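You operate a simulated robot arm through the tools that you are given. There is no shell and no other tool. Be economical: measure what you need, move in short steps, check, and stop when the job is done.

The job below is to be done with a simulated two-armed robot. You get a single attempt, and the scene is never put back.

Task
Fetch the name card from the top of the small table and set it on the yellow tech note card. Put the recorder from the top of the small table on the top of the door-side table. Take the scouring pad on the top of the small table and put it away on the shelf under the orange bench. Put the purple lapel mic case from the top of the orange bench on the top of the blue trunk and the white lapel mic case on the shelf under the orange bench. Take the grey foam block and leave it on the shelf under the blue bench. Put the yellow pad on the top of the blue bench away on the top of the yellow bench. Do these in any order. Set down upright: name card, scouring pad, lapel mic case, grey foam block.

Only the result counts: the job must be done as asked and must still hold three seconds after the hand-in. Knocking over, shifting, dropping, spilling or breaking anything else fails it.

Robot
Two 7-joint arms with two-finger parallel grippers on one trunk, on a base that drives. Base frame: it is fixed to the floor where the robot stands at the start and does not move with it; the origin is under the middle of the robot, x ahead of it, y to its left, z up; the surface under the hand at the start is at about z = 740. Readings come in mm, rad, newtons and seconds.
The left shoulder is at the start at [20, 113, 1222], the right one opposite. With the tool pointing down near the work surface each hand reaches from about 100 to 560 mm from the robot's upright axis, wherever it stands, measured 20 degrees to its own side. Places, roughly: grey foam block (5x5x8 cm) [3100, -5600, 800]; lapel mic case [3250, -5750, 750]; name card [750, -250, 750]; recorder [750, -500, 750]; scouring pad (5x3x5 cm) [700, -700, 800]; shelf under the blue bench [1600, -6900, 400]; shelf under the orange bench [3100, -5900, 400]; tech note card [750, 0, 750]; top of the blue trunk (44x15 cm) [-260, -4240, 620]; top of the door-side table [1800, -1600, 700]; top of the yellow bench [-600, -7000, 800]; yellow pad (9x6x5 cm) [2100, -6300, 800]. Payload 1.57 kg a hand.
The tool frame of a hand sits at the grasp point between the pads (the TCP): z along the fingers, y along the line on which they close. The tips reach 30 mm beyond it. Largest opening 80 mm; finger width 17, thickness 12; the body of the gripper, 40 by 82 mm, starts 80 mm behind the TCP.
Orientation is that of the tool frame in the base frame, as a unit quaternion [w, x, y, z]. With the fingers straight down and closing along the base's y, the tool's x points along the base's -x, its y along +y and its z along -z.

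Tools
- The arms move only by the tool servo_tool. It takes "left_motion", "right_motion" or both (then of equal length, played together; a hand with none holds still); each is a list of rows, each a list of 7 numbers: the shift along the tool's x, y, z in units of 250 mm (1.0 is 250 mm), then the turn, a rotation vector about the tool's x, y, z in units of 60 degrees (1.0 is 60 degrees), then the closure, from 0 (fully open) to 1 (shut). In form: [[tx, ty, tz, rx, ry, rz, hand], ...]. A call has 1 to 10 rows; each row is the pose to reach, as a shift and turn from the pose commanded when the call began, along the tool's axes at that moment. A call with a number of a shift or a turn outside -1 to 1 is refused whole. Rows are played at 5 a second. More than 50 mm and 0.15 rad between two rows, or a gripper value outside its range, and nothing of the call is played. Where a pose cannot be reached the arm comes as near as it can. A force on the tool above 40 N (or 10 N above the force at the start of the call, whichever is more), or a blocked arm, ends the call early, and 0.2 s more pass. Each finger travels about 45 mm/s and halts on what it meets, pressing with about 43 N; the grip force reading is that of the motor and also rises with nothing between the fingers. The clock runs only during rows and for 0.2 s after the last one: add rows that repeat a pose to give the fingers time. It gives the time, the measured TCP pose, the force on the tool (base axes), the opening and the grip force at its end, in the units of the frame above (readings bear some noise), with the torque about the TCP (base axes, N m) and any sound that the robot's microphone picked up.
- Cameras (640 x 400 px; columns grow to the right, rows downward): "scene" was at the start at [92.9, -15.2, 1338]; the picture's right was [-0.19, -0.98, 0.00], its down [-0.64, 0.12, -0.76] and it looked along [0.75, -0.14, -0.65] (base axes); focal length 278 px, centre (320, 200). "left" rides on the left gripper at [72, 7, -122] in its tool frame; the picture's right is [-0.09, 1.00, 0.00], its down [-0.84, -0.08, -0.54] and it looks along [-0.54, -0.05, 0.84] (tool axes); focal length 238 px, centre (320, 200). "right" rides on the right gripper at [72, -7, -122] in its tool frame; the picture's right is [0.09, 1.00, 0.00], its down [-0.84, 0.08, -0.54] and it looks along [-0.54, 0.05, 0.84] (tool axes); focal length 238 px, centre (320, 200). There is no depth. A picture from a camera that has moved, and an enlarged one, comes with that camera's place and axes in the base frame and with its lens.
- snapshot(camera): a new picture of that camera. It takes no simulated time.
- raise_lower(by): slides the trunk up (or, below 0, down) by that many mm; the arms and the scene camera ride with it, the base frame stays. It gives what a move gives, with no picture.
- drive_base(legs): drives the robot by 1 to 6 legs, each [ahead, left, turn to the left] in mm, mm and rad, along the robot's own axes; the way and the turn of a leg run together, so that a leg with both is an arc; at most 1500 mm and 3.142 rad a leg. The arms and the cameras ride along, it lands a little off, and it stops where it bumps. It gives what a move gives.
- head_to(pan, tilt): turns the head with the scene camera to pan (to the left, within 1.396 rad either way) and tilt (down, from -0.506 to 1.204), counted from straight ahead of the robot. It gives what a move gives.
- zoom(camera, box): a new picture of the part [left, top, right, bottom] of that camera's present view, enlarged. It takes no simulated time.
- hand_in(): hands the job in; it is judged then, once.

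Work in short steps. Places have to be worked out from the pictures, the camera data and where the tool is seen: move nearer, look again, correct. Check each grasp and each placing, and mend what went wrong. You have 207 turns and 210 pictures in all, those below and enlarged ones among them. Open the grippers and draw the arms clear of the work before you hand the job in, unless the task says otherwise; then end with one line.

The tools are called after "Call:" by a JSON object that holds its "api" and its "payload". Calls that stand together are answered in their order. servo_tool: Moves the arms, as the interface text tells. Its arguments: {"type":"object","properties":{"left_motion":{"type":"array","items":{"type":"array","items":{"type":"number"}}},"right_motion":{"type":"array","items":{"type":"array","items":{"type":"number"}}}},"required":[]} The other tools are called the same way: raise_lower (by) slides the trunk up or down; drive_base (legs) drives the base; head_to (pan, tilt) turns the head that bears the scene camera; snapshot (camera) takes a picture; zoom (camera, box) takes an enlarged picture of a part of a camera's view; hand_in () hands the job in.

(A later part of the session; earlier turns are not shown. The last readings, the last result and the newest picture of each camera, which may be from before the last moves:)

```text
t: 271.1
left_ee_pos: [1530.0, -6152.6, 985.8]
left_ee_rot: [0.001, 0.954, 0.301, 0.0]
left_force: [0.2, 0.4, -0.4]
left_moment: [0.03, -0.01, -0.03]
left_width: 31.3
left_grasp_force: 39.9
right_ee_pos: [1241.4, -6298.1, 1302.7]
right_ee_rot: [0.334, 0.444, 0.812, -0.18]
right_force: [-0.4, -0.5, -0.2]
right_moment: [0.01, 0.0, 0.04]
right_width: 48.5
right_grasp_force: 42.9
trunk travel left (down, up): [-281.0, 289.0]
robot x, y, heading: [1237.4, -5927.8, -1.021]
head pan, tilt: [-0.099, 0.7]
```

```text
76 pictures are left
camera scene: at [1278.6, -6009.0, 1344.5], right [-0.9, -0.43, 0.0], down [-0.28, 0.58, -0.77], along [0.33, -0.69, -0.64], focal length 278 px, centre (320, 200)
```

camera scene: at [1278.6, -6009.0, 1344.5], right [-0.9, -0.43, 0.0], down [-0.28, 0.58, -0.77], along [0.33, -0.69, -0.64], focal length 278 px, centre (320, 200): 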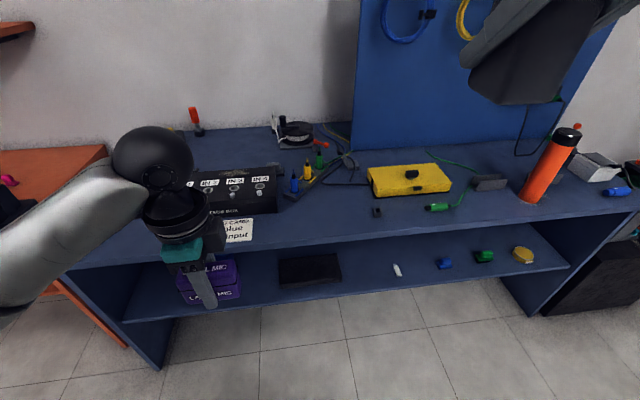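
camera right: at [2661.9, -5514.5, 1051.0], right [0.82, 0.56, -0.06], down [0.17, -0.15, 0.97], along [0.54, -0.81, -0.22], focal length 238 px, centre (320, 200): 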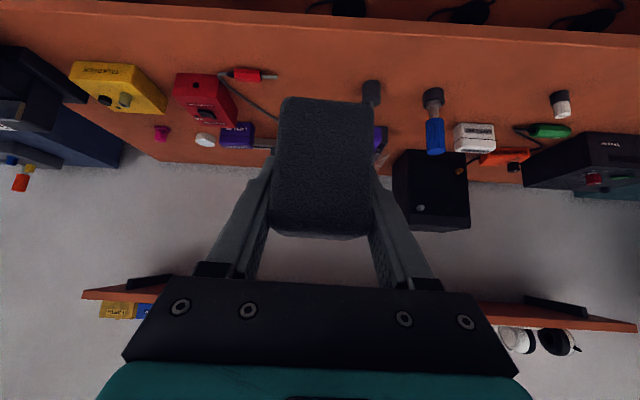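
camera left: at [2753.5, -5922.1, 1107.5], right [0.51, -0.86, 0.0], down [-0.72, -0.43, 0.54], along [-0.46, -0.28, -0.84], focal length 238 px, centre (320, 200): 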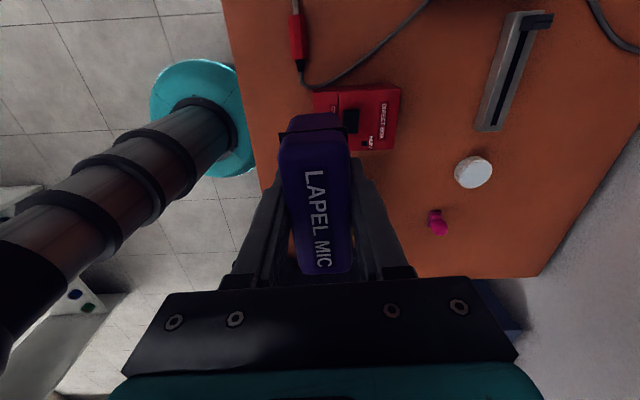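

The blue shelf is at z≈397 with a wide free gap right of the black box. I raise the left hand, lower the right arm in stages and lower the trunk.

Call:
{"api": "servo_tool", "payload": {"left_motion": [[0, -0.03, -0.16, 0, 0, 0, 1], [0, -0.06, -0.32, 0, 0, 0, 1], [0, -0.09, -0.48, 0, 0, 0, 1], [0, -0.12, -0.64, 0, 0, 0, 1], [0, -0.15, -0.8, 0, 0, 0, 1], [0, -0.18, -0.96, 0, 0, 0, 1], [0, -0.18, -0.96, 0, 0, 0, 1]], "right_motion": [[0.11, 0, 0.11, 0, 0, 0, 1], [0.22, 0, 0.22, 0, 0, 0, 1], [0.33, 0, 0.33, 0, 0, 0, 1], [0.44, 0, 0.44, 0, 0, 0, 1], [0.55, 0, 0.55, 0, 0, 0, 1], [0.66, 0, 0.66, 0, 0, 0, 1], [0.77, 0, 0.77, 0, 0, 0, 1]]}}

Call:
{"api": "snapshot", "payload": {"camera": "scene"}}

```text
t: 272.6
left_ee_pos: [1503.8, -6117.6, 1225.3]
left_ee_rot: [0.001, 0.954, 0.301, 0.0]
left_force: [0.5, 0.3, -0.7]
left_moment: [0.01, 0.0, 0.02]
left_width: 31.7
left_grasp_force: 40.6
right_ee_pos: [1273.4, -6354.8, 1017.0]
right_ee_rot: [0.333, 0.444, 0.812, -0.18]
right_force: [0.0, -0.5, -0.4]
right_moment: [0.02, 0.04, 0.01]
right_width: 48.8
right_grasp_force: 43.1
right hand out of reach, approached as far as the arm can: row 2, 3, 4, 5, 6, 7
trunk travel left (down, up): [-281.0, 289.0]
robot x, y, heading: [1236.7, -5923.6, -1.025]
head pan, tilt: [-0.099, 0.7]
```

```text
75 pictures are left
camera scene: at [1278.5, -6009.0, 1344.4], right [-0.9, -0.44, 0.0], down [-0.28, 0.58, -0.76], along [0.33, -0.69, -0.64], focal length 278 px, centre (320, 200)
```

scene: 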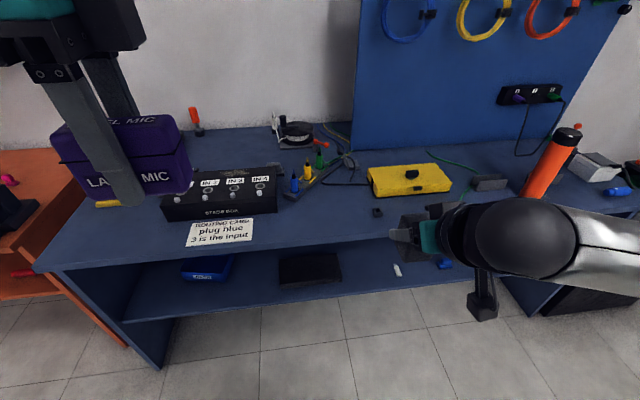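

Continue lowering the right hand (still well in front of the bench), then the trunk.

Call:
{"api": "servo_tool", "payload": {"right_motion": [[0.11, 0, 0.11, 0, 0, 0, 1], [0.22, 0, 0.22, 0, 0, 0, 1], [0.33, 0, 0.33, 0, 0, 0, 1], [0.44, 0, 0.44, 0, 0, 0, 1], [0.55, 0, 0.55, 0, 0, 0, 1], [0.66, 0, 0.66, 0, 0, 0, 1], [0.77, 0, 0.77, 0, 0, 0, 1]]}}

Call:
{"api": "raise_lower", "payload": {"by": -276}}

Call:
{"api": "snapshot", "payload": {"camera": "right"}}

Call:
{"api": "snapshot", "payload": {"camera": "scene"}}

```text
t: 274.2
left_ee_pos: [1504.7, -6117.8, 1225.3]
left_ee_rot: [0.002, 0.954, 0.301, 0.0]
left_force: [-0.9, -0.3, -0.9]
left_moment: [0.01, 0.0, 0.0]
left_width: 31.5
left_grasp_force: 40.1
right_ee_pos: [1273.0, -6355.1, 740.8]
right_ee_rot: [0.333, 0.445, 0.812, -0.18]
right_force: [-0.5, -0.7, 0.0]
right_moment: [0.03, -0.01, 0.0]
right_width: 48.8
right_grasp_force: 43.2
trunk travel left (down, up): [-281.0, 289.0]
robot x, y, heading: [1236.9, -5924.5, -1.02]
head pan, tilt: [-0.099, 0.7]
```

```text
t: 277.1
left_ee_pos: [1505.9, -6118.5, 948.6]
left_ee_rot: [0.001, 0.953, 0.302, 0.001]
left_force: [0.8, 0.3, -0.8]
left_moment: [-0.01, -0.02, -0.03]
left_width: 31.6
left_grasp_force: 39.8
right_ee_pos: [1272.3, -6353.1, 466.3]
right_ee_rot: [0.333, 0.444, 0.812, -0.18]
right_force: [-0.4, 0.2, -0.6]
right_moment: [-0.04, -0.01, 0.0]
right_width: 48.9
right_grasp_force: 42.9
trunk travel left (down, up): [-5.0, 565.0]
robot x, y, heading: [1238.8, -5923.0, -1.019]
head pan, tilt: [-0.099, 0.7]
```

```text
74 pictures are left
camera right: at [1192.3, -6243.4, 504.2], right [0.8, 0.59, -0.06], down [0.18, -0.14, 0.97], along [0.57, -0.79, -0.22], focal length 238 px, centre (320, 200)
```

right: 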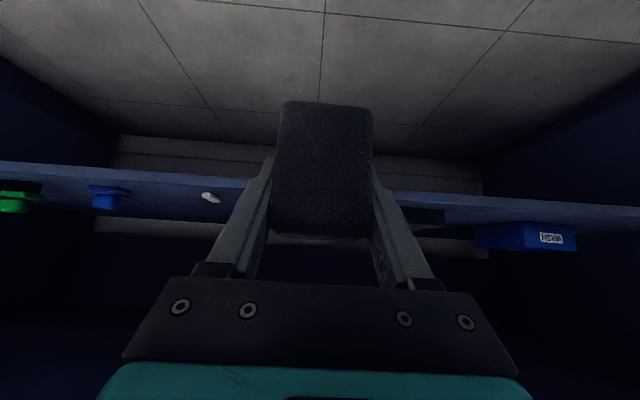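

```text
73 pictures are left
camera scene: at [1278.6, -6009.0, 1068.5], right [-0.9, -0.44, 0.0], down [-0.28, 0.58, -0.76], along [0.33, -0.69, -0.64], focal length 278 px, centre (320, 200)
```

scene: 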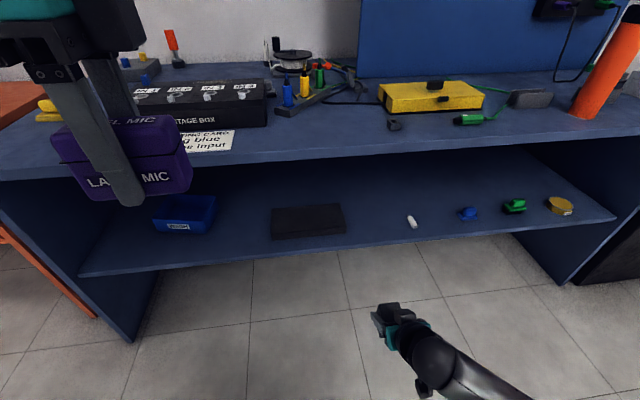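

Foam path: gap centre is ~75 mm further right; shelf z≈395, front ≈280 mm beyond the block. Shift right, drive in 180 and check.

Call:
{"api": "drive_base", "payload": {"legs": [[0, -75, 0], [180, 0, 0]]}}

Call:
{"api": "snapshot", "payload": {"camera": "right"}}

Call:
{"api": "snapshot", "payload": {"camera": "scene"}}

```text
t: 279.2
left_ee_pos: [1535.6, -6310.9, 950.1]
left_ee_rot: [0.003, 0.953, 0.302, 0.001]
left_force: [-1.2, -0.3, -0.5]
left_moment: [-0.01, 0.01, -0.01]
left_width: 31.2
left_grasp_force: 40.1
right_ee_pos: [1304.2, -6547.6, 466.6]
right_ee_rot: [0.333, 0.444, 0.812, -0.18]
right_force: [0.5, -0.1, 0.7]
right_moment: [0.0, -0.01, 0.0]
right_width: 48.9
right_grasp_force: 42.8
trunk travel left (down, up): [-5.0, 565.0]
robot x, y, heading: [1267.1, -6116.8, -1.019]
head pan, tilt: [-0.099, 0.7]
```

```text
72 pictures are left
camera right: at [1223.7, -6436.3, 504.1], right [0.8, 0.59, -0.06], down [0.18, -0.14, 0.97], along [0.57, -0.79, -0.22], focal length 238 px, centre (320, 200)
```

right: 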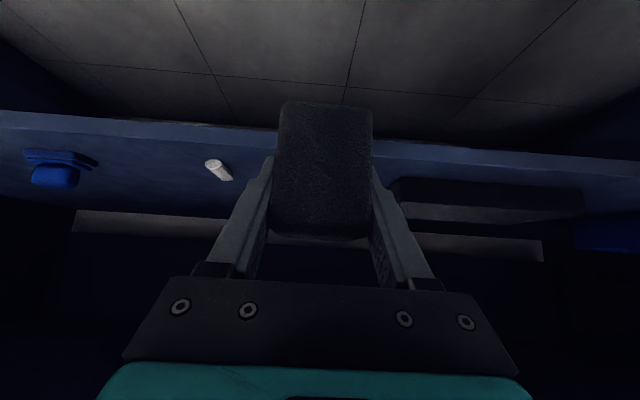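

```text
71 pictures are left
camera scene: at [1310.0, -6201.9, 1068.5], right [-0.9, -0.44, 0.0], down [-0.28, 0.58, -0.76], along [0.33, -0.69, -0.64], focal length 278 px, centre (320, 200)
```

scene: 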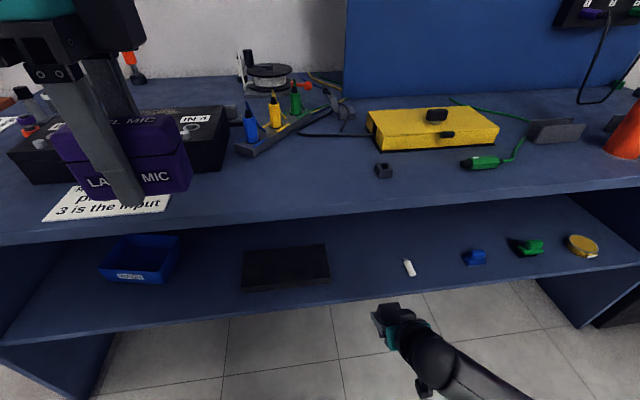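

Lined up. Drive the remaining 137 mm and check before lowering.

Call:
{"api": "drive_base", "payload": {"legs": [[137, 0, 0]]}}

Call:
{"api": "snapshot", "payload": {"camera": "right"}}

Call:
{"api": "snapshot", "payload": {"camera": "scene"}}

```text
t: 280.5
left_ee_pos: [1607.4, -6427.0, 949.8]
left_ee_rot: [0.002, 0.953, 0.304, 0.001]
left_force: [1.0, 1.0, -0.4]
left_moment: [0.02, 0.0, 0.0]
left_width: 31.5
left_grasp_force: 40.2
right_ee_pos: [1376.2, -6662.6, 466.4]
right_ee_rot: [0.334, 0.443, 0.813, -0.179]
right_force: [-0.1, 0.3, -0.2]
right_moment: [0.01, 0.02, -0.02]
right_width: 48.6
right_grasp_force: 43.3
trunk travel left (down, up): [-5.0, 565.0]
robot x, y, heading: [1343.1, -6234.6, -1.015]
head pan, tilt: [-0.099, 0.7]
```

```text
70 pictures are left
camera right: at [1296.3, -6552.9, 504.1], right [0.8, 0.6, -0.06], down [0.18, -0.14, 0.97], along [0.57, -0.79, -0.22], focal length 238 px, centre (320, 200)
```

right: 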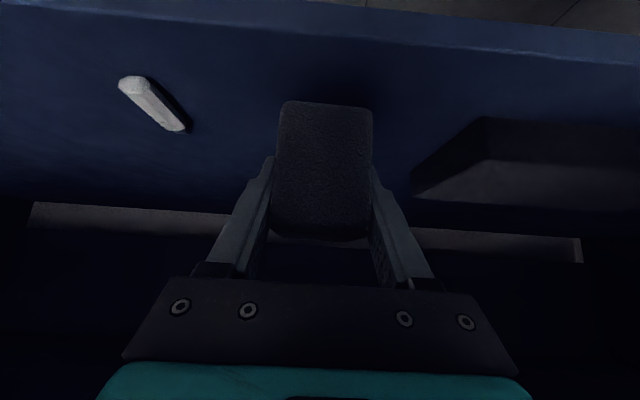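

```text
69 pictures are left
camera scene: at [1381.9, -6318.2, 1068.5], right [-0.9, -0.44, 0.0], down [-0.28, 0.58, -0.76], along [0.34, -0.69, -0.64], focal length 278 px, centre (320, 200)
```

scene: 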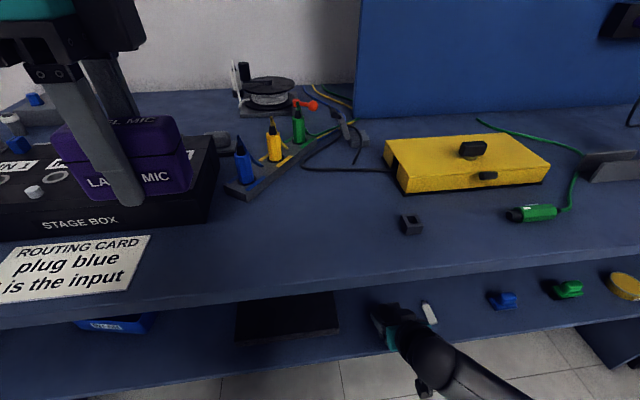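

I go 18 mm deeper then lower gradually.

Call:
{"api": "servo_tool", "payload": {"right_motion": [[-0.026, 0, 0.026, 0, 0, 0, 1], [-0.052, 0, 0.05, 0, 0, 0, 1], [-0.025, 0, 0.078, 0, 0, 0, 1], [0.0, 0, 0.103, 0, 0, 0, 1], [0.012, 0, 0.115, 0, 0, 0, 1], [0.012, 0, 0.115, 0, 0, 0, 1]]}}

```text
t: 281.9
left_ee_pos: [1608.2, -6425.9, 949.1]
left_ee_rot: [0.001, 0.953, 0.303, 0.001]
left_force: [0.6, 0.3, -1.6]
left_moment: [0.0, 0.0, 0.01]
left_width: 31.4
left_grasp_force: 39.9
right_ee_pos: [1386.1, -6678.9, 442.7]
right_ee_rot: [0.334, 0.443, 0.813, -0.179]
right_force: [0.5, 0.3, -0.5]
right_moment: [0.02, -0.04, 0.01]
right_width: 48.9
right_grasp_force: 42.6
trunk travel left (down, up): [-5.0, 565.0]
robot x, y, heading: [1341.5, -6233.5, -1.013]
head pan, tilt: [-0.099, 0.7]
```

Call:
{"api": "servo_tool", "payload": {"right_motion": [[0.006, 0, 0.006, 0, 0, 0, 1], [0.012, 0, 0.012, 0, 0, 0, 1], [0.018, 0, 0.018, 0, 0, 0, 1], [0.024, 0, 0.024, 0, 0, 0, 1], [0.024, 0, 0.024, 0, 0, 0, 1]]}}

Call:
{"api": "snapshot", "payload": {"camera": "right"}}

```text
t: 282.8
left_ee_pos: [1606.9, -6425.1, 949.9]
left_ee_rot: [0.002, 0.953, 0.302, 0.0]
left_force: [-1.1, 0.2, -0.6]
left_moment: [-0.01, -0.01, 0.06]
left_width: 31.1
left_grasp_force: 40.4
right_ee_pos: [1388.1, -6678.7, 442.2]
right_ee_rot: [0.339, 0.441, 0.811, -0.181]
right_force: [-7.1, 8.9, 17.7]
right_moment: [0.74, 0.66, -0.07]
right_width: 48.9
right_grasp_force: 43.0
trunk travel left (down, up): [-5.0, 565.0]
robot x, y, heading: [1339.9, -6235.4, -1.02]
head pan, tilt: [-0.099, 0.7]
stopped in row 4 (right hand): the force on the tool passed its limit at 42 N (the readings are from after the stop); the commanded pose is now the measured one
```

```text
68 pictures are left
camera right: at [1307.2, -6568.9, 477.9], right [0.8, 0.6, -0.06], down [0.17, -0.13, 0.98], along [0.57, -0.79, -0.21], focal length 238 px, centre (320, 200)
```

right: 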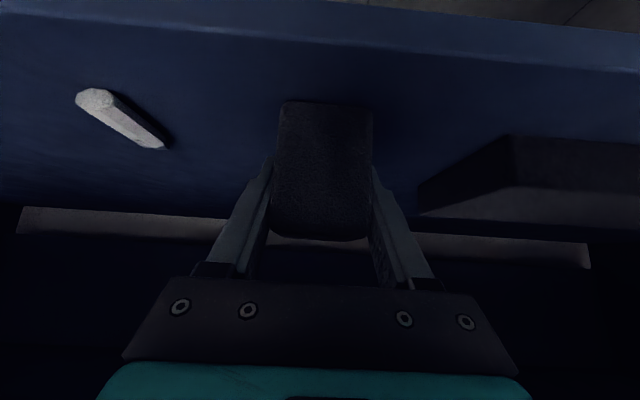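

Contact at shelf ≈398. Release and retract along the tool axis.

Call:
{"api": "servo_tool", "payload": {"right_motion": [[-0.006, 0, -0.006, 0, 0, 0, 1], [-0.006, 0, -0.006, 0, 0, 0, 0.6], [-0.006, 0, -0.006, 0, 0, 0, 0.3], [-0.006, 0, -0.006, 0, 0, 0, 0.15], [-0.006, 0, -0.006, 0, 0, 0, 0.15], [-0.006, 0, -0.12, 0, 0, 0, 0.15], [-0.006, 0, -0.26, 0, 0, 0, 0.15], [-0.006, 0, -0.4, 0, 0, 0, 0.15], [-0.006, 0, -0.48, 0, 0, 0, 0.15]]}}

Call:
{"api": "snapshot", "payload": {"camera": "right"}}

```text
t: 284.8
left_ee_pos: [1608.2, -6425.9, 949.7]
left_ee_rot: [0.002, 0.953, 0.303, 0.001]
left_force: [-0.1, -0.4, -1.1]
left_moment: [0.02, 0.01, -0.01]
left_width: 31.1
left_grasp_force: 40.1
right_ee_pos: [1342.0, -6610.6, 525.8]
right_ee_rot: [0.337, 0.442, 0.812, -0.181]
right_force: [-0.2, 0.1, -0.1]
right_moment: [-0.01, 0.05, -0.04]
right_width: 67.5
right_grasp_force: 0.1
trunk travel left (down, up): [-5.0, 565.0]
robot x, y, heading: [1338.1, -6232.3, -1.02]
head pan, tilt: [-0.099, 0.7]
```

```text
67 pictures are left
camera right: at [1260.7, -6499.1, 562.1], right [0.8, 0.6, -0.06], down [0.18, -0.14, 0.97], along [0.57, -0.79, -0.21], focal length 238 px, centre (320, 200)
```

right: 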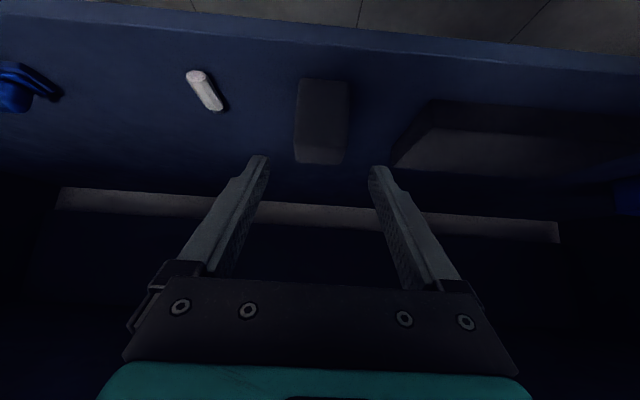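

Block stands on the blue shelf. I back off, raise the trunk, bring the right hand upright while moving it forward, and strafe left towards the yellow pad.

Call:
{"api": "drive_base", "payload": {"legs": [[-330, 0, 0]]}}

Call:
{"api": "raise_lower", "payload": {"by": 380}}

Call:
{"api": "servo_tool", "payload": {"right_motion": [[-0.08, 0, 0.03, 0, 0.1, 0, 0], [-0.16, 0, 0.06, 0, 0.2, 0, 0], [-0.24, 0, 0.09, 0, 0.3, 0, 0], [-0.32, 0, 0.13, 0, 0.42, 0, 0], [-0.4, 0, 0.17, 0, 0.54, 0, 0], [-0.47, 0, 0.21, 0, 0.65, 0, 0], [-0.54, 0, 0.24, 0, 0.76, 0, 0], [-0.54, 0, 0.24, 0, 0.76, 0, 0]]}}

Call:
{"api": "drive_base", "payload": {"legs": [[0, 747, 0]]}}

Call:
{"api": "head_to", "payload": {"pan": -0.1, "tilt": 0.75}}

Call:
{"api": "snapshot", "payload": {"camera": "scene"}}

```text
t: 286.9
left_ee_pos: [1437.6, -6148.6, 948.1]
left_ee_rot: [0.001, 0.952, 0.305, 0.001]
left_force: [-0.1, 0.3, -1.2]
left_moment: [0.01, -0.03, -0.02]
left_width: 31.5
left_grasp_force: 40.4
right_ee_pos: [1172.1, -6333.3, 525.0]
right_ee_rot: [0.337, 0.44, 0.812, -0.18]
right_force: [-0.2, -0.2, -0.9]
right_moment: [0.02, -0.03, 0.01]
right_width: 67.9
right_grasp_force: 0.1
trunk travel left (down, up): [-5.0, 565.0]
robot x, y, heading: [1170.3, -5956.8, -1.014]
head pan, tilt: [-0.099, 0.7]
```

```text
t: 290.6
left_ee_pos: [1438.0, -6148.8, 1330.1]
left_ee_rot: [0.001, 0.952, 0.305, 0.001]
left_force: [-0.2, 0.9, -1.9]
left_moment: [0.0, -0.01, -0.03]
left_width: 31.7
left_grasp_force: 39.8
right_ee_pos: [1172.8, -6334.1, 905.0]
right_ee_rot: [0.336, 0.441, 0.812, -0.181]
right_force: [0.5, 0.5, -0.3]
right_moment: [0.01, 0.02, 0.0]
right_width: 68.1
right_grasp_force: 0.0
trunk travel left (down, up): [-385.0, 185.0]
robot x, y, heading: [1169.2, -5955.2, -1.01]
head pan, tilt: [-0.099, 0.7]
```

```text
t: 292.4
left_ee_pos: [1437.4, -6148.7, 1329.1]
left_ee_rot: [0.002, 0.952, 0.305, 0.001]
left_force: [0.2, -1.3, -0.9]
left_moment: [0.03, 0.05, 0.0]
left_width: 31.5
left_grasp_force: 40.1
right_ee_pos: [1246.4, -6448.4, 957.2]
right_ee_rot: [-0.006, 0.475, 0.88, 0.004]
right_force: [-0.3, -0.6, -0.1]
right_moment: [0.03, 0.0, 0.0]
right_width: 80.1
right_grasp_force: 0.0
trunk travel left (down, up): [-385.0, 185.0]
robot x, y, heading: [1169.2, -5962.2, -1.017]
head pan, tilt: [-0.099, 0.7]
```

```text
t: 296.5
left_ee_pos: [2078.3, -5759.4, 1328.1]
left_ee_rot: [0.002, 0.955, 0.298, 0.001]
left_force: [-0.1, 1.1, 0.1]
left_moment: [0.04, 0.0, -0.05]
left_width: 31.2
left_grasp_force: 40.1
right_ee_pos: [1884.6, -6055.1, 957.8]
right_ee_rot: [-0.005, 0.482, 0.876, 0.004]
right_force: [0.3, -1.0, 1.0]
right_moment: [-0.02, 0.01, 0.0]
right_width: 80.2
right_grasp_force: 0.0
trunk travel left (down, up): [-385.0, 185.0]
robot x, y, heading: [1811.6, -5562.1, -1.029]
head pan, tilt: [-0.099, 0.7]
```

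```text
t: 297.1
left_ee_pos: [2077.7, -5759.1, 1329.7]
left_ee_rot: [0.002, 0.954, 0.299, 0.0]
left_force: [-0.2, 0.5, -0.7]
left_moment: [0.01, 0.03, 0.0]
left_width: 31.5
left_grasp_force: 39.8
right_ee_pos: [1884.6, -6055.0, 957.4]
right_ee_rot: [-0.004, 0.482, 0.876, 0.004]
right_force: [-0.4, 0.5, 0.1]
right_moment: [0.04, -0.01, -0.01]
right_width: 79.9
right_grasp_force: 0.2
trunk travel left (down, up): [-385.0, 185.0]
robot x, y, heading: [1811.5, -5561.9, -1.028]
head pan, tilt: [-0.099, 0.75]
```

```text
66 pictures are left
camera scene: at [1852.4, -5646.3, 1444.2], right [-0.9, -0.43, 0.0], down [-0.29, 0.62, -0.73], along [0.31, -0.66, -0.68], focal length 278 px, centre (320, 200)
```

scene: 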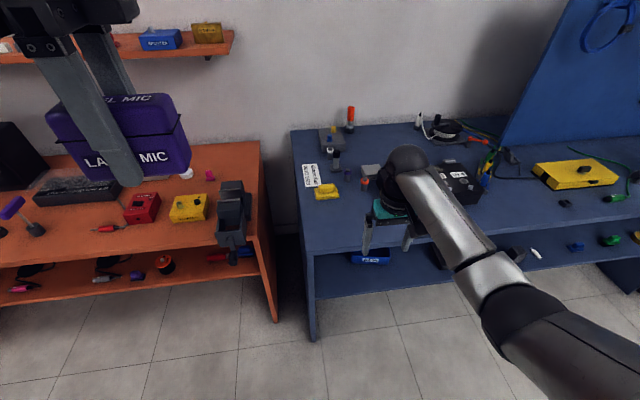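

Right hand upright, elbow fine. Zoom on the yellow pad.

Call:
{"api": "zoom", "payload": {"camera": "scene", "box": [280, 130, 400, 230]}}

Call:
{"api": "snapshot", "payload": {"camera": "right"}}

```text
4.00 times, centred on (340, 180) of scene
camera zoom: at [1852.4, -5646.3, 1444.2], right [-0.9, -0.43, 0.0], down [-0.29, 0.62, -0.73], along [0.31, -0.66, -0.68], focal length 1111 px, centre (240, 280)
```

zoom: 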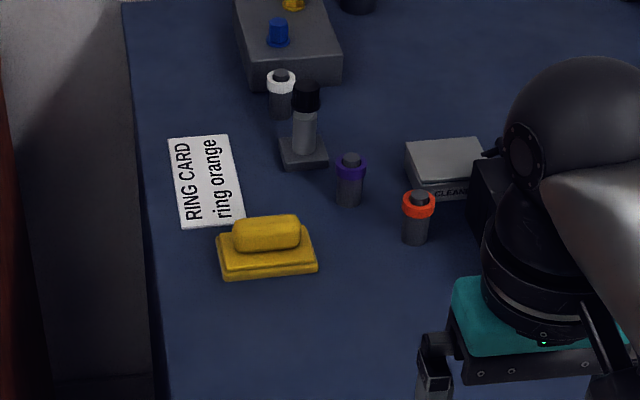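

```text
64 pictures are left
camera right: at [1839.9, -6000.5, 1081.4], right [0.79, 0.61, 0.01], down [0.51, -0.67, 0.53], along [0.33, -0.42, -0.85], focal length 238 px, centre (320, 200)
```

right: 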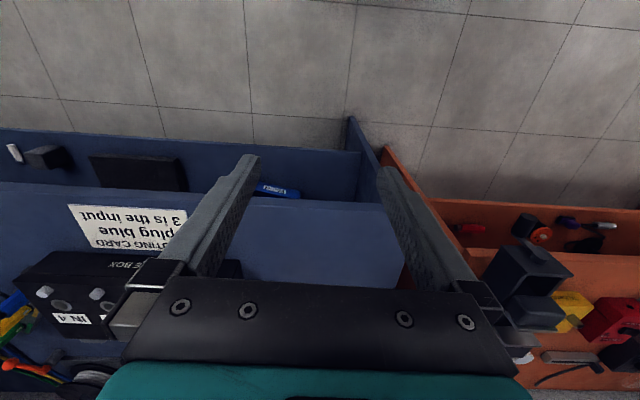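

Yellow pad centre ≈(2166,−6375), its handle ~62 mm long. Drive in 340 mm and lower the trunk 100.

Call:
{"api": "drive_base", "payload": {"legs": [[340, 0, 0.02]]}}

Call:
{"api": "raise_lower", "payload": {"by": -60}}

Call:
{"api": "snapshot", "payload": {"camera": "right"}}

Call:
{"api": "snapshot", "payload": {"camera": "scene"}}

```text
t: 299.4
left_ee_pos: [2261.2, -6045.9, 1329.1]
left_ee_rot: [0.001, 0.952, 0.306, 0.001]
left_force: [1.2, -0.7, -1.6]
left_moment: [0.05, 0.03, -0.01]
left_width: 31.4
left_grasp_force: 40.4
right_ee_pos: [2073.3, -6346.3, 957.5]
right_ee_rot: [-0.004, 0.474, 0.88, 0.005]
right_force: [0.4, -0.5, -0.4]
right_moment: [0.0, 0.02, 0.0]
right_width: 79.8
right_grasp_force: 0.0
trunk travel left (down, up): [-385.0, 185.0]
robot x, y, heading: [1989.2, -5857.2, -1.011]
head pan, tilt: [-0.099, 0.75]
```

```text
t: 300.4
left_ee_pos: [2261.2, -6045.0, 1269.2]
left_ee_rot: [0.002, 0.952, 0.307, 0.001]
left_force: [0.5, 0.7, -1.2]
left_moment: [-0.02, 0.02, 0.01]
left_width: 31.3
left_grasp_force: 40.0
right_ee_pos: [2073.5, -6346.5, 897.8]
right_ee_rot: [-0.005, 0.474, 0.881, 0.004]
right_force: [0.3, -0.4, -0.5]
right_moment: [0.04, -0.04, -0.01]
right_width: 80.1
right_grasp_force: 0.0
trunk travel left (down, up): [-325.0, 245.0]
robot x, y, heading: [1994.3, -5852.8, -1.015]
head pan, tilt: [-0.099, 0.75]
```

```text
63 pictures are left
camera right: at [2027.1, -6291.1, 1021.5], right [0.78, 0.63, 0.01], down [0.53, -0.66, 0.53], along [0.34, -0.41, -0.85], focal length 238 px, centre (320, 200)
```

right: 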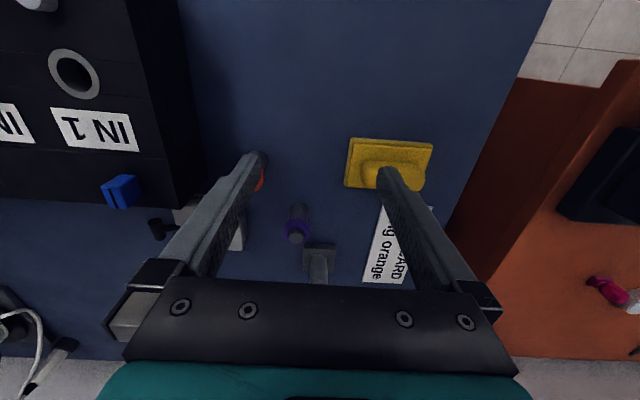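

```text
62 pictures are left
camera scene: at [2033.1, -5936.6, 1384.3], right [-0.9, -0.44, 0.0], down [-0.3, 0.61, -0.73], along [0.33, -0.66, -0.68], focal length 278 px, centre (320, 200)
```

scene: 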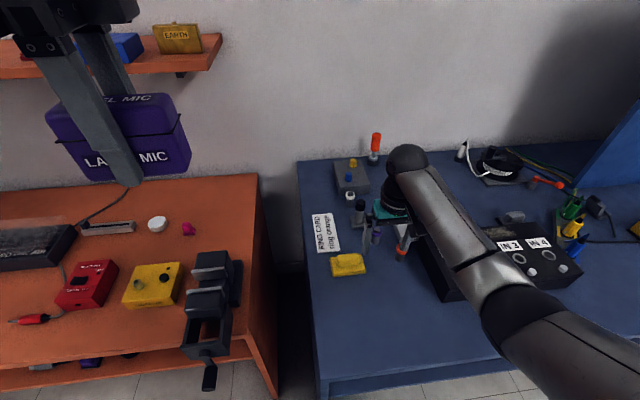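

Wrist view puts the pad centre near (2172,−6333). Move above it and recheck.

Call:
{"api": "servo_tool", "payload": {"right_motion": [[-0.06, 0.12, 0, 0, 0, -0.02, 0], [-0.12, 0.24, 0, 0, 0, -0.04, 0], [-0.175, 0.356, 0.04, 0, 0, -0.05, 0], [-0.175, 0.356, 0.06, 0, 0, -0.05, 0]]}}

Call:
{"api": "snapshot", "payload": {"camera": "right"}}

```text
t: 301.4
left_ee_pos: [2260.8, -6046.3, 1268.5]
left_ee_rot: [0.001, 0.952, 0.306, 0.001]
left_force: [0.3, -0.4, -1.4]
left_moment: [0.0, 0.0, 0.0]
left_width: 31.3
left_grasp_force: 40.1
right_ee_pos: [2170.9, -6333.0, 881.7]
right_ee_rot: [-0.004, 0.451, 0.892, 0.004]
right_force: [0.5, 0.7, 0.2]
right_moment: [-0.01, 0.02, -0.01]
right_width: 80.1
right_grasp_force: 0.1
trunk travel left (down, up): [-325.0, 245.0]
robot x, y, heading: [1988.6, -5854.2, -1.012]
head pan, tilt: [-0.099, 0.75]
```

```text
61 pictures are left
camera right: at [2122.0, -6281.0, 1005.7], right [0.75, 0.67, 0.01], down [0.56, -0.63, 0.53], along [0.36, -0.39, -0.85], focal length 238 px, centre (320, 200)
```

right: 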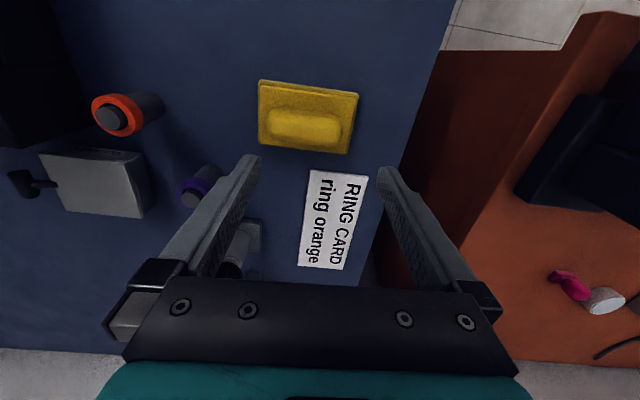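

Centre refined to (2152.5,−6333). Correct and descend to just above the handle, recheck.

Call:
{"api": "servo_tool", "payload": {"right_motion": [[0.044, -0.059, 0.04, 0, 0, 0, 0], [0.044, -0.059, 0.12, 0, 0, 0, 0], [0.044, -0.059, 0.17, 0, 0, 0, 0], [0.044, -0.059, 0.17, 0, 0, 0, 0]]}}

Call:
{"api": "snapshot", "payload": {"camera": "right"}}

```text
t: 302.4
left_ee_pos: [2261.5, -6046.3, 1269.6]
left_ee_rot: [0.002, 0.952, 0.307, 0.001]
left_force: [0.1, 0.3, -0.8]
left_moment: [-0.01, 0.01, 0.0]
left_width: 31.5
left_grasp_force: 40.0
right_ee_pos: [2151.8, -6332.1, 838.6]
right_ee_rot: [-0.004, 0.451, 0.893, 0.005]
right_force: [0.3, 0.2, 0.0]
right_moment: [-0.03, -0.01, 0.02]
right_width: 80.1
right_grasp_force: 0.1
trunk travel left (down, up): [-325.0, 245.0]
robot x, y, heading: [1991.7, -5852.4, -1.01]
head pan, tilt: [-0.099, 0.75]
```

```text
60 pictures are left
camera right: at [2104.5, -6280.0, 963.1], right [0.75, 0.67, 0.01], down [0.56, -0.63, 0.53], along [0.36, -0.39, -0.85], focal length 238 px, centre (320, 200)
```

right: 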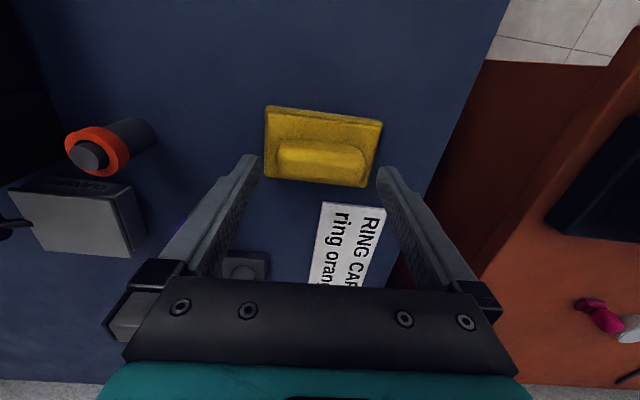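

Handle is centred between the fingers. Descend to tips ≈767 and close.

Call:
{"api": "servo_tool", "payload": {"right_motion": [[0.002, 0.002, 0.08, 0, 0, 0, 0], [0.002, 0.002, 0.14, 0, 0, 0, 0], [0.002, 0.002, 0.165, 0, 0, 0, 0], [0.002, 0.002, 0.165, 0, 0, 0, 0.3], [0.002, 0.002, 0.165, 0, 0, 0, 0.7], [0.002, 0.002, 0.165, 0, 0, 0, 1], [0.002, 0.002, 0.165, 0, 0, 0, 1]]}}

Call:
{"api": "snapshot", "payload": {"camera": "right"}}

```text
t: 302.9
left_ee_pos: [2260.5, -6045.3, 1269.2]
left_ee_rot: [0.0, 0.952, 0.306, 0.001]
left_force: [-0.3, 0.1, -1.1]
left_moment: [0.03, 0.02, 0.0]
left_width: 31.1
left_grasp_force: 40.3
right_ee_pos: [2157.4, -6336.7, 824.4]
right_ee_rot: [0.001, 0.451, 0.892, 0.0]
right_force: [-3.5, 5.0, 19.0]
right_moment: [-0.05, 0.48, -0.14]
right_width: 80.1
right_grasp_force: 0.0
trunk travel left (down, up): [-325.0, 245.0]
robot x, y, heading: [1987.5, -5854.3, -1.014]
head pan, tilt: [-0.099, 0.75]
stopped in row 2 (right hand): the force on the tool passed its limit at 57 N (the readings are from after the stop); the commanded pose is now the measured one
```

```text
59 pictures are left
camera right: at [2108.2, -6283.7, 947.7], right [0.75, 0.67, 0.0], down [0.56, -0.63, 0.55], along [0.36, -0.41, -0.84], focal length 238 px, centre (320, 200)
```

right: 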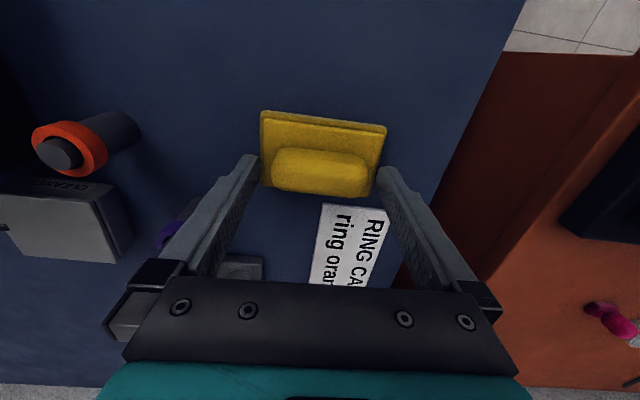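

Contact at tips ≈794: triangulation shows the blue bench top is really ≈780, so the tips just touched the pad's base plate with the handle between them. Raise 4 mm and close.

Call:
{"api": "servo_tool", "payload": {"right_motion": [[0, 0, -0.018, 0, 0, 0, 0], [0, 0, -0.018, 0, 0, 0, 0], [0, 0, -0.018, 0, 0, 0, 0.4], [0, 0, -0.018, 0, 0, 0, 0.8], [0, 0, -0.018, 0, 0, 0, 1], [0, 0, -0.018, 0, 0, 0, 1]]}}

Call:
{"api": "snapshot", "payload": {"camera": "right"}}

```text
t: 304.3
left_ee_pos: [2262.1, -6045.3, 1269.4]
left_ee_rot: [0.003, 0.952, 0.307, 0.002]
left_force: [0.9, 0.0, -1.0]
left_moment: [-0.01, -0.02, -0.01]
left_width: 31.4
left_grasp_force: 40.2
right_ee_pos: [2156.3, -6335.7, 826.8]
right_ee_rot: [0.001, 0.451, 0.893, 0.001]
right_force: [-0.3, 0.0, 0.5]
right_moment: [0.01, 0.0, 0.03]
right_width: 60.5
right_grasp_force: 38.4
trunk travel left (down, up): [-325.0, 245.0]
robot x, y, heading: [1993.9, -5856.2, -1.01]
head pan, tilt: [-0.099, 0.75]
```

```text
58 pictures are left
camera right: at [2107.2, -6282.6, 949.6], right [0.75, 0.67, 0.0], down [0.56, -0.63, 0.54], along [0.36, -0.4, -0.84], focal length 238 px, centre (320, 200)
```

right: 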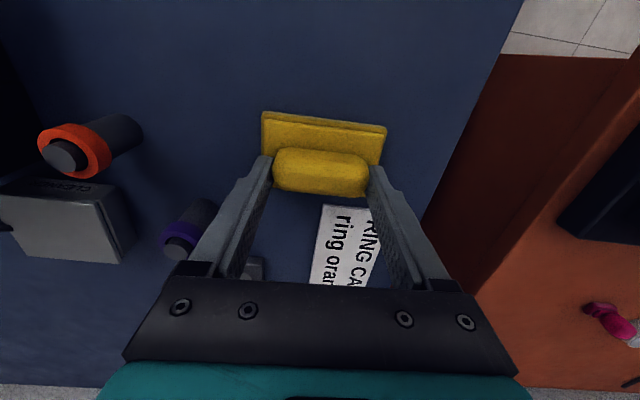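

Handle gripped (60.5 mm). Lift 150 mm and check, then back off.

Call:
{"api": "servo_tool", "payload": {"right_motion": [[0, 0, -0.1, 0, 0, 0, 1], [0, 0, -0.24, 0, 0, 0, 1], [0, 0, -0.4, 0, 0, 0, 1], [0, 0, -0.56, 0, 0, 0, 1], [0.1, 0, -0.6, 0, 0, 0, 1], [0.25, 0, -0.6, 0, 0, 0, 1], [0.4, 0, -0.6, 0, 0, 0, 1], [0.4, 0, -0.6, 0, 0, 0, 1]]}}

Call:
{"api": "snapshot", "payload": {"camera": "right"}}

Call:
{"api": "drive_base", "payload": {"legs": [[-400, 0, 0]]}}

Call:
{"api": "head_to", "payload": {"pan": -1.1, "tilt": 0.4}}

Call:
{"api": "snapshot", "payload": {"camera": "scene"}}

```text
t: 306.1
left_ee_pos: [2261.8, -6045.2, 1268.1]
left_ee_rot: [0.003, 0.952, 0.306, 0.001]
left_force: [-0.4, -0.7, -0.8]
left_moment: [0.03, 0.04, 0.0]
left_width: 31.5
left_grasp_force: 40.2
right_ee_pos: [2097.1, -6255.3, 975.5]
right_ee_rot: [0.0, 0.451, 0.893, 0.003]
right_force: [-0.1, 0.0, -1.1]
right_moment: [0.01, 0.03, -0.03]
right_width: 60.3
right_grasp_force: 43.2
trunk travel left (down, up): [-325.0, 245.0]
robot x, y, heading: [1990.4, -5854.6, -1.002]
head pan, tilt: [-0.099, 0.75]
```

```text
57 pictures are left
camera right: at [2047.4, -6203.0, 1099.5], right [0.75, 0.67, 0.0], down [0.56, -0.63, 0.54], along [0.36, -0.4, -0.84], focal length 238 px, centre (320, 200)
```

right: 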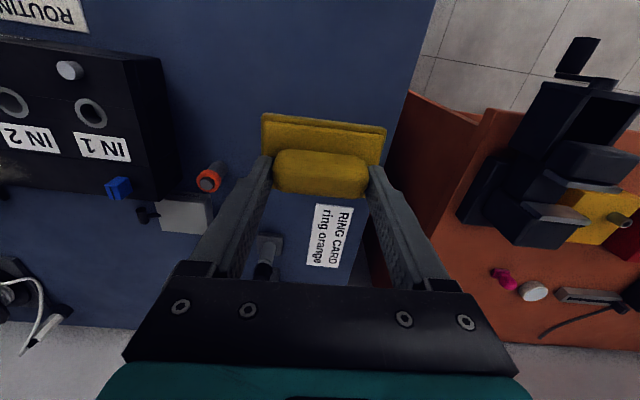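

```text
t: 308.6
left_ee_pos: [2043.2, -5696.7, 1268.2]
left_ee_rot: [0.002, 0.951, 0.309, 0.001]
left_force: [-0.5, -0.1, -0.9]
left_moment: [0.0, -0.03, 0.0]
left_width: 31.4
left_grasp_force: 40.1
right_ee_pos: [1880.3, -5909.0, 977.2]
right_ee_rot: [0.0, 0.448, 0.894, 0.002]
right_force: [0.5, -0.6, -0.6]
right_moment: [-0.02, -0.01, 0.0]
right_width: 60.2
right_grasp_force: 43.3
trunk travel left (down, up): [-325.0, 245.0]
robot x, y, heading: [1772.5, -5508.7, -1.007]
head pan, tilt: [-0.099, 0.75]
```

```text
t: 309.9
left_ee_pos: [2044.4, -5698.1, 1269.2]
left_ee_rot: [0.002, 0.951, 0.309, 0.0]
left_force: [0.5, -0.3, -1.4]
left_moment: [-0.01, -0.02, 0.03]
left_width: 31.3
left_grasp_force: 40.1
right_ee_pos: [1880.0, -5909.9, 976.2]
right_ee_rot: [0.002, 0.448, 0.894, 0.001]
right_force: [0.1, -0.3, -1.2]
right_moment: [-0.02, 0.0, -0.01]
right_width: 60.5
right_grasp_force: 43.1
trunk travel left (down, up): [-325.0, 245.0]
robot x, y, heading: [1775.9, -5509.4, -1.01]
head pan, tilt: [-1.1, 0.4]
```

```text
56 pictures are left
camera scene: at [1730.9, -5596.2, 1415.3], right [-0.86, 0.51, 0.0], down [0.2, 0.34, -0.92], along [-0.47, -0.79, -0.39], focal length 278 px, centre (320, 200)
```

scene: 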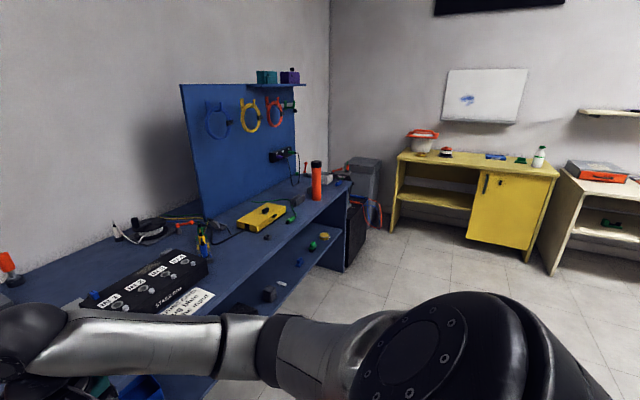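

The yellow bench is ~2.5 m away, facing me across the aisle. I turn −1.59 rad and drive along the aisle.

Call:
{"api": "drive_base", "payload": {"legs": [[0, 0, -1.59], [1450, 0, 0]]}}

Call:
{"api": "head_to", "payload": {"pan": 0, "tilt": 0.5}}

Call:
{"api": "snapshot", "payload": {"camera": "scene"}}

```text
t: 321.1
left_ee_pos: [292.1, -6485.2, 1268.8]
left_ee_rot: [0.001, 0.875, -0.483, -0.001]
left_force: [0.0, 0.4, 0.1]
left_moment: [-0.03, 0.01, -0.01]
left_width: 31.1
left_grasp_force: 40.3
right_ee_pos: [89.6, -6307.5, 976.4]
right_ee_rot: [0.002, 0.959, 0.282, 0.0]
right_force: [-0.5, -0.5, 0.1]
right_moment: [-0.02, 0.01, -0.01]
right_width: 60.0
right_grasp_force: 43.2
trunk travel left (down, up): [-325.0, 245.0]
robot x, y, heading: [497.6, -6226.1, -2.644]
head pan, tilt: [-1.1, 0.4]
```

```text
t: 322.4
left_ee_pos: [290.9, -6485.8, 1269.5]
left_ee_rot: [0.002, 0.875, -0.484, -0.001]
left_force: [1.1, -0.4, -1.0]
left_moment: [0.01, -0.01, -0.01]
left_width: 31.6
left_grasp_force: 40.2
right_ee_pos: [90.3, -6307.2, 976.7]
right_ee_rot: [0.002, 0.959, 0.282, 0.001]
right_force: [0.6, 0.3, -1.0]
right_moment: [0.02, 0.02, 0.02]
right_width: 59.9
right_grasp_force: 42.8
trunk travel left (down, up): [-325.0, 245.0]
robot x, y, heading: [501.6, -6230.1, -2.644]
head pan, tilt: [0.0, 0.499]
```

```text
55 pictures are left
camera scene: at [409.6, -6275.5, 1406.2], right [-0.48, 0.88, 0.0], down [0.42, 0.23, -0.88], along [-0.77, -0.42, -0.48], focal length 278 px, centre (320, 200)
```

scene: 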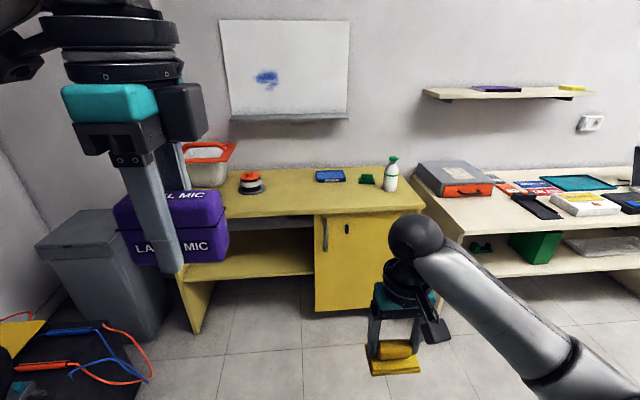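

Yellow bench top (z≈760) has a big free front area. I square up and approach.

Call:
{"api": "drive_base", "payload": {"legs": [[0, 0, 0.07], [700, -40, 0]]}}

Call:
{"api": "head_to", "payload": {"pan": -0.1, "tilt": 0.9}}

Call:
{"api": "snapshot", "payload": {"camera": "scene"}}

Call:
{"api": "snapshot", "payload": {"camera": "right"}}

```text
t: 326.7
left_ee_pos: [-310.3, -6842.3, 1269.7]
left_ee_rot: [0.001, 0.891, -0.454, -0.001]
left_force: [0.7, -0.5, -0.6]
left_moment: [-0.01, -0.05, 0.01]
left_width: 31.2
left_grasp_force: 40.4
right_ee_pos: [-520.9, -6679.5, 976.9]
right_ee_rot: [0.002, 0.949, 0.314, 0.001]
right_force: [-0.7, 0.0, -1.1]
right_moment: [0.08, 0.03, 0.0]
right_width: 59.8
right_grasp_force: 42.9
trunk travel left (down, up): [-325.0, 245.0]
robot x, y, heading: [-121.1, -6575.2, -2.579]
head pan, tilt: [0.0, 0.499]
```

```text
t: 327.6
left_ee_pos: [-309.2, -6843.9, 1269.5]
left_ee_rot: [0.002, 0.891, -0.455, 0.0]
left_force: [0.1, -0.6, -1.0]
left_moment: [-0.04, 0.0, 0.05]
left_width: 31.3
left_grasp_force: 39.7
right_ee_pos: [-520.4, -6679.2, 975.5]
right_ee_rot: [0.001, 0.949, 0.314, 0.0]
right_force: [-1.5, 0.7, -0.3]
right_moment: [-0.01, -0.02, 0.01]
right_width: 60.0
right_grasp_force: 42.7
trunk travel left (down, up): [-325.0, 245.0]
robot x, y, heading: [-115.1, -6573.1, -2.577]
head pan, tilt: [-0.099, 0.901]
```

```text
54 pictures are left
camera scene: at [-195.7, -6610.9, 1372.4], right [-0.45, 0.89, 0.0], down [0.7, 0.35, -0.62], along [-0.56, -0.28, -0.78], focal length 278 px, centre (320, 200)
```

scene: 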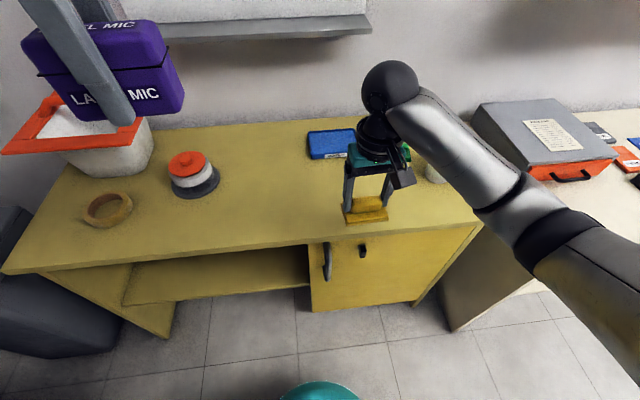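

```text
53 pictures are left
camera right: at [-467.5, -6631.0, 1099.6], right [0.67, -0.74, 0.0], down [-0.63, -0.56, 0.54], along [-0.4, -0.36, -0.84], focal length 238 px, centre (320, 200)
```

right: 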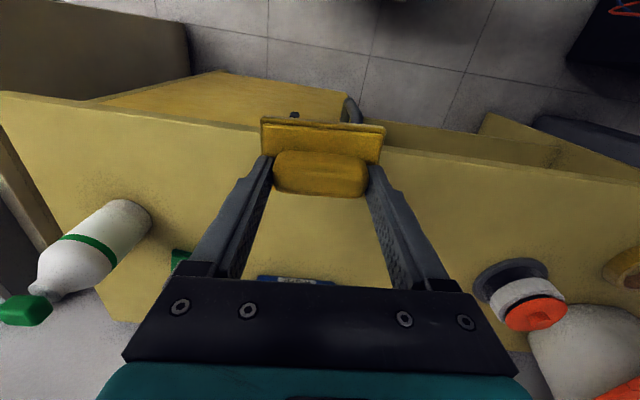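

Edge is ~38 mm beyond the hand. Drive 140 mm more, lower 125 mm, and look.

Call:
{"api": "drive_base", "payload": {"legs": [[140, 0, 0]]}}

Call:
{"api": "servo_tool", "payload": {"right_motion": [[0, 0, 0.15, 0, 0, 0, 1], [0, 0, 0.3, 0, 0, 0, 1], [0, 0, 0.44, 0, 0, 0, 1], [0, 0, 0.5, 0, 0, 0, 1], [0, 0, 0.5, 0, 0, 0, 1]]}}

Call:
{"api": "snapshot", "payload": {"camera": "right"}}

Call:
{"api": "snapshot", "payload": {"camera": "scene"}}

```text
t: 328.9
left_ee_pos: [-428.1, -6918.3, 1267.9]
left_ee_rot: [0.001, 0.891, -0.454, 0.0]
left_force: [0.0, -0.5, -1.1]
left_moment: [0.02, -0.06, -0.03]
left_width: 31.3
left_grasp_force: 40.7
right_ee_pos: [-640.2, -6755.0, 975.3]
right_ee_rot: [0.002, 0.949, 0.314, 0.001]
right_force: [-0.2, 0.0, -0.8]
right_moment: [0.05, -0.03, 0.0]
right_width: 59.9
right_grasp_force: 43.0
trunk travel left (down, up): [-325.0, 245.0]
robot x, y, heading: [-238.4, -6649.6, -2.578]
head pan, tilt: [-0.099, 0.901]
```

```text
t: 330.1
left_ee_pos: [-427.0, -6918.1, 1268.7]
left_ee_rot: [0.002, 0.891, -0.454, 0.0]
left_force: [0.3, 0.2, -0.3]
left_moment: [0.04, -0.01, 0.0]
left_width: 31.2
left_grasp_force: 40.5
right_ee_pos: [-639.7, -6753.9, 850.3]
right_ee_rot: [0.002, 0.949, 0.315, 0.001]
right_force: [0.3, 0.2, -0.5]
right_moment: [-0.02, 0.04, 0.0]
right_width: 60.1
right_grasp_force: 43.2
trunk travel left (down, up): [-325.0, 245.0]
robot x, y, heading: [-238.5, -6650.1, -2.577]
head pan, tilt: [-0.099, 0.901]
```

```text
52 pictures are left
camera right: at [-586.8, -6705.8, 973.4], right [0.67, -0.74, 0.0], down [-0.63, -0.56, 0.54], along [-0.4, -0.37, -0.84], focal length 238 px, centre (320, 200)
```

right: 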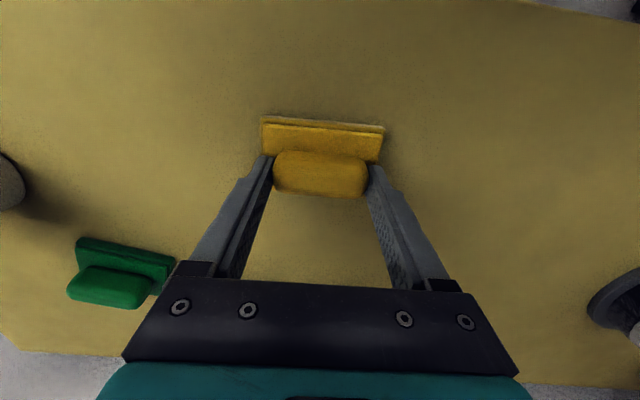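

```text
51 pictures are left
camera scene: at [-314.3, -6686.2, 1372.3], right [-0.45, 0.89, 0.0], down [0.7, 0.35, -0.62], along [-0.55, -0.28, -0.78], focal length 278 px, centre (320, 200)
```

scene: 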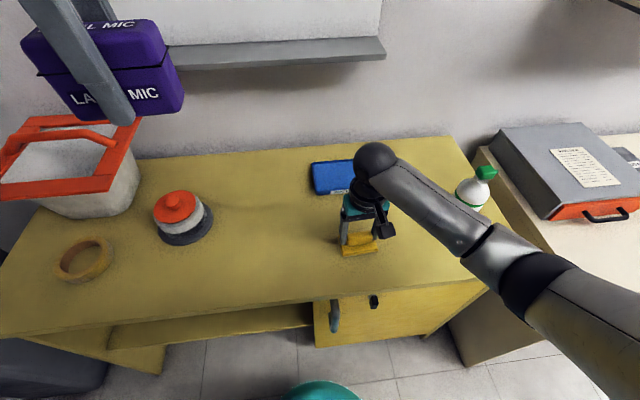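

Clear space below, surface is close. Creep down until contact.

Call:
{"api": "servo_tool", "payload": {"right_motion": [[0, 0, 0.012, 0, 0, 0, 1], [0, 0, 0.024, 0, 0, 0, 1], [0, 0, 0.036, 0, 0, 0, 1], [0, 0, 0.048, 0, 0, 0, 1], [0, 0, 0.06, 0, 0, 0, 1], [0, 0, 0.07, 0, 0, 0, 1], [0, 0, 0.08, 0, 0, 0, 1]]}}

```text
t: 331.1
left_ee_pos: [-426.9, -6918.9, 1269.5]
left_ee_rot: [0.002, 0.891, -0.453, 0.0]
left_force: [0.2, -0.3, -1.0]
left_moment: [0.02, -0.03, -0.03]
left_width: 31.3
left_grasp_force: 40.4
right_ee_pos: [-640.4, -6756.4, 844.7]
right_ee_rot: [0.003, 0.949, 0.315, -0.002]
right_force: [4.5, 3.3, 16.5]
right_moment: [0.71, -0.04, -0.14]
right_width: 60.0
right_grasp_force: 43.0
trunk travel left (down, up): [-325.0, 245.0]
robot x, y, heading: [-239.6, -6649.2, -2.57]
head pan, tilt: [-0.099, 0.901]
stopped in row 5 (right hand): the force on the tool passed its limit at 44 N (the readings are from after the stop); the commanded pose is now the measured one
```

Contact at TCP ≈844 (surface ≈798). Ease up, open and rise.

Call:
{"api": "servo_tool", "payload": {"right_motion": [[0, 0, -0.004, 0, 0, 0, 1], [0, 0, -0.004, 0, 0, 0, 0.6], [0, 0, -0.004, 0, 0, 0, 0.2], [0, 0, -0.004, 0, 0, 0, 0], [0, 0, -0.004, 0, 0, 0, 0], [0, 0, -0.14, 0, 0, 0, 0], [0, 0, -0.3, 0, 0, 0, 0], [0, 0, -0.48, 0, 0, 0, 0], [0, 0, -0.6, 0, 0, 0, 0]]}}

Call:
{"api": "snapshot", "payload": {"camera": "right"}}

```text
t: 333.1
left_ee_pos: [-427.2, -6918.5, 1269.1]
left_ee_rot: [0.002, 0.891, -0.454, 0.0]
left_force: [-1.1, -1.3, -0.8]
left_moment: [0.0, -0.02, 0.0]
left_width: 31.5
left_grasp_force: 39.3
right_ee_pos: [-639.5, -6755.5, 993.1]
right_ee_rot: [0.002, 0.949, 0.315, -0.001]
right_force: [0.1, -0.4, -0.9]
right_moment: [0.0, -0.03, 0.01]
right_width: 80.1
right_grasp_force: 0.0
trunk travel left (down, up): [-325.0, 245.0]
robot x, y, heading: [-236.9, -6646.5, -2.575]
head pan, tilt: [-0.099, 0.901]
```

```text
50 pictures are left
camera right: at [-586.9, -6706.4, 1116.2], right [0.67, -0.74, 0.0], down [-0.62, -0.56, 0.54], along [-0.4, -0.37, -0.84], focal length 238 px, centre (320, 200)
```

right: 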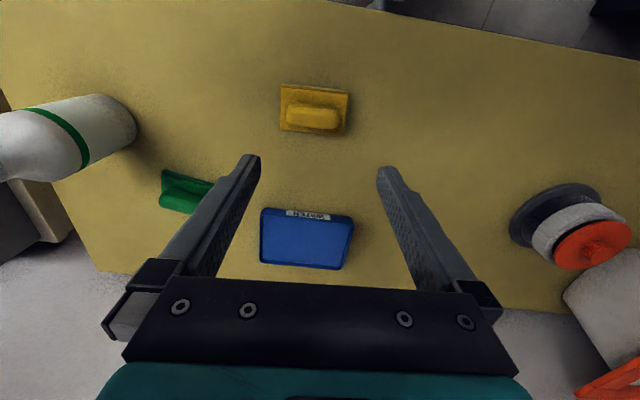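

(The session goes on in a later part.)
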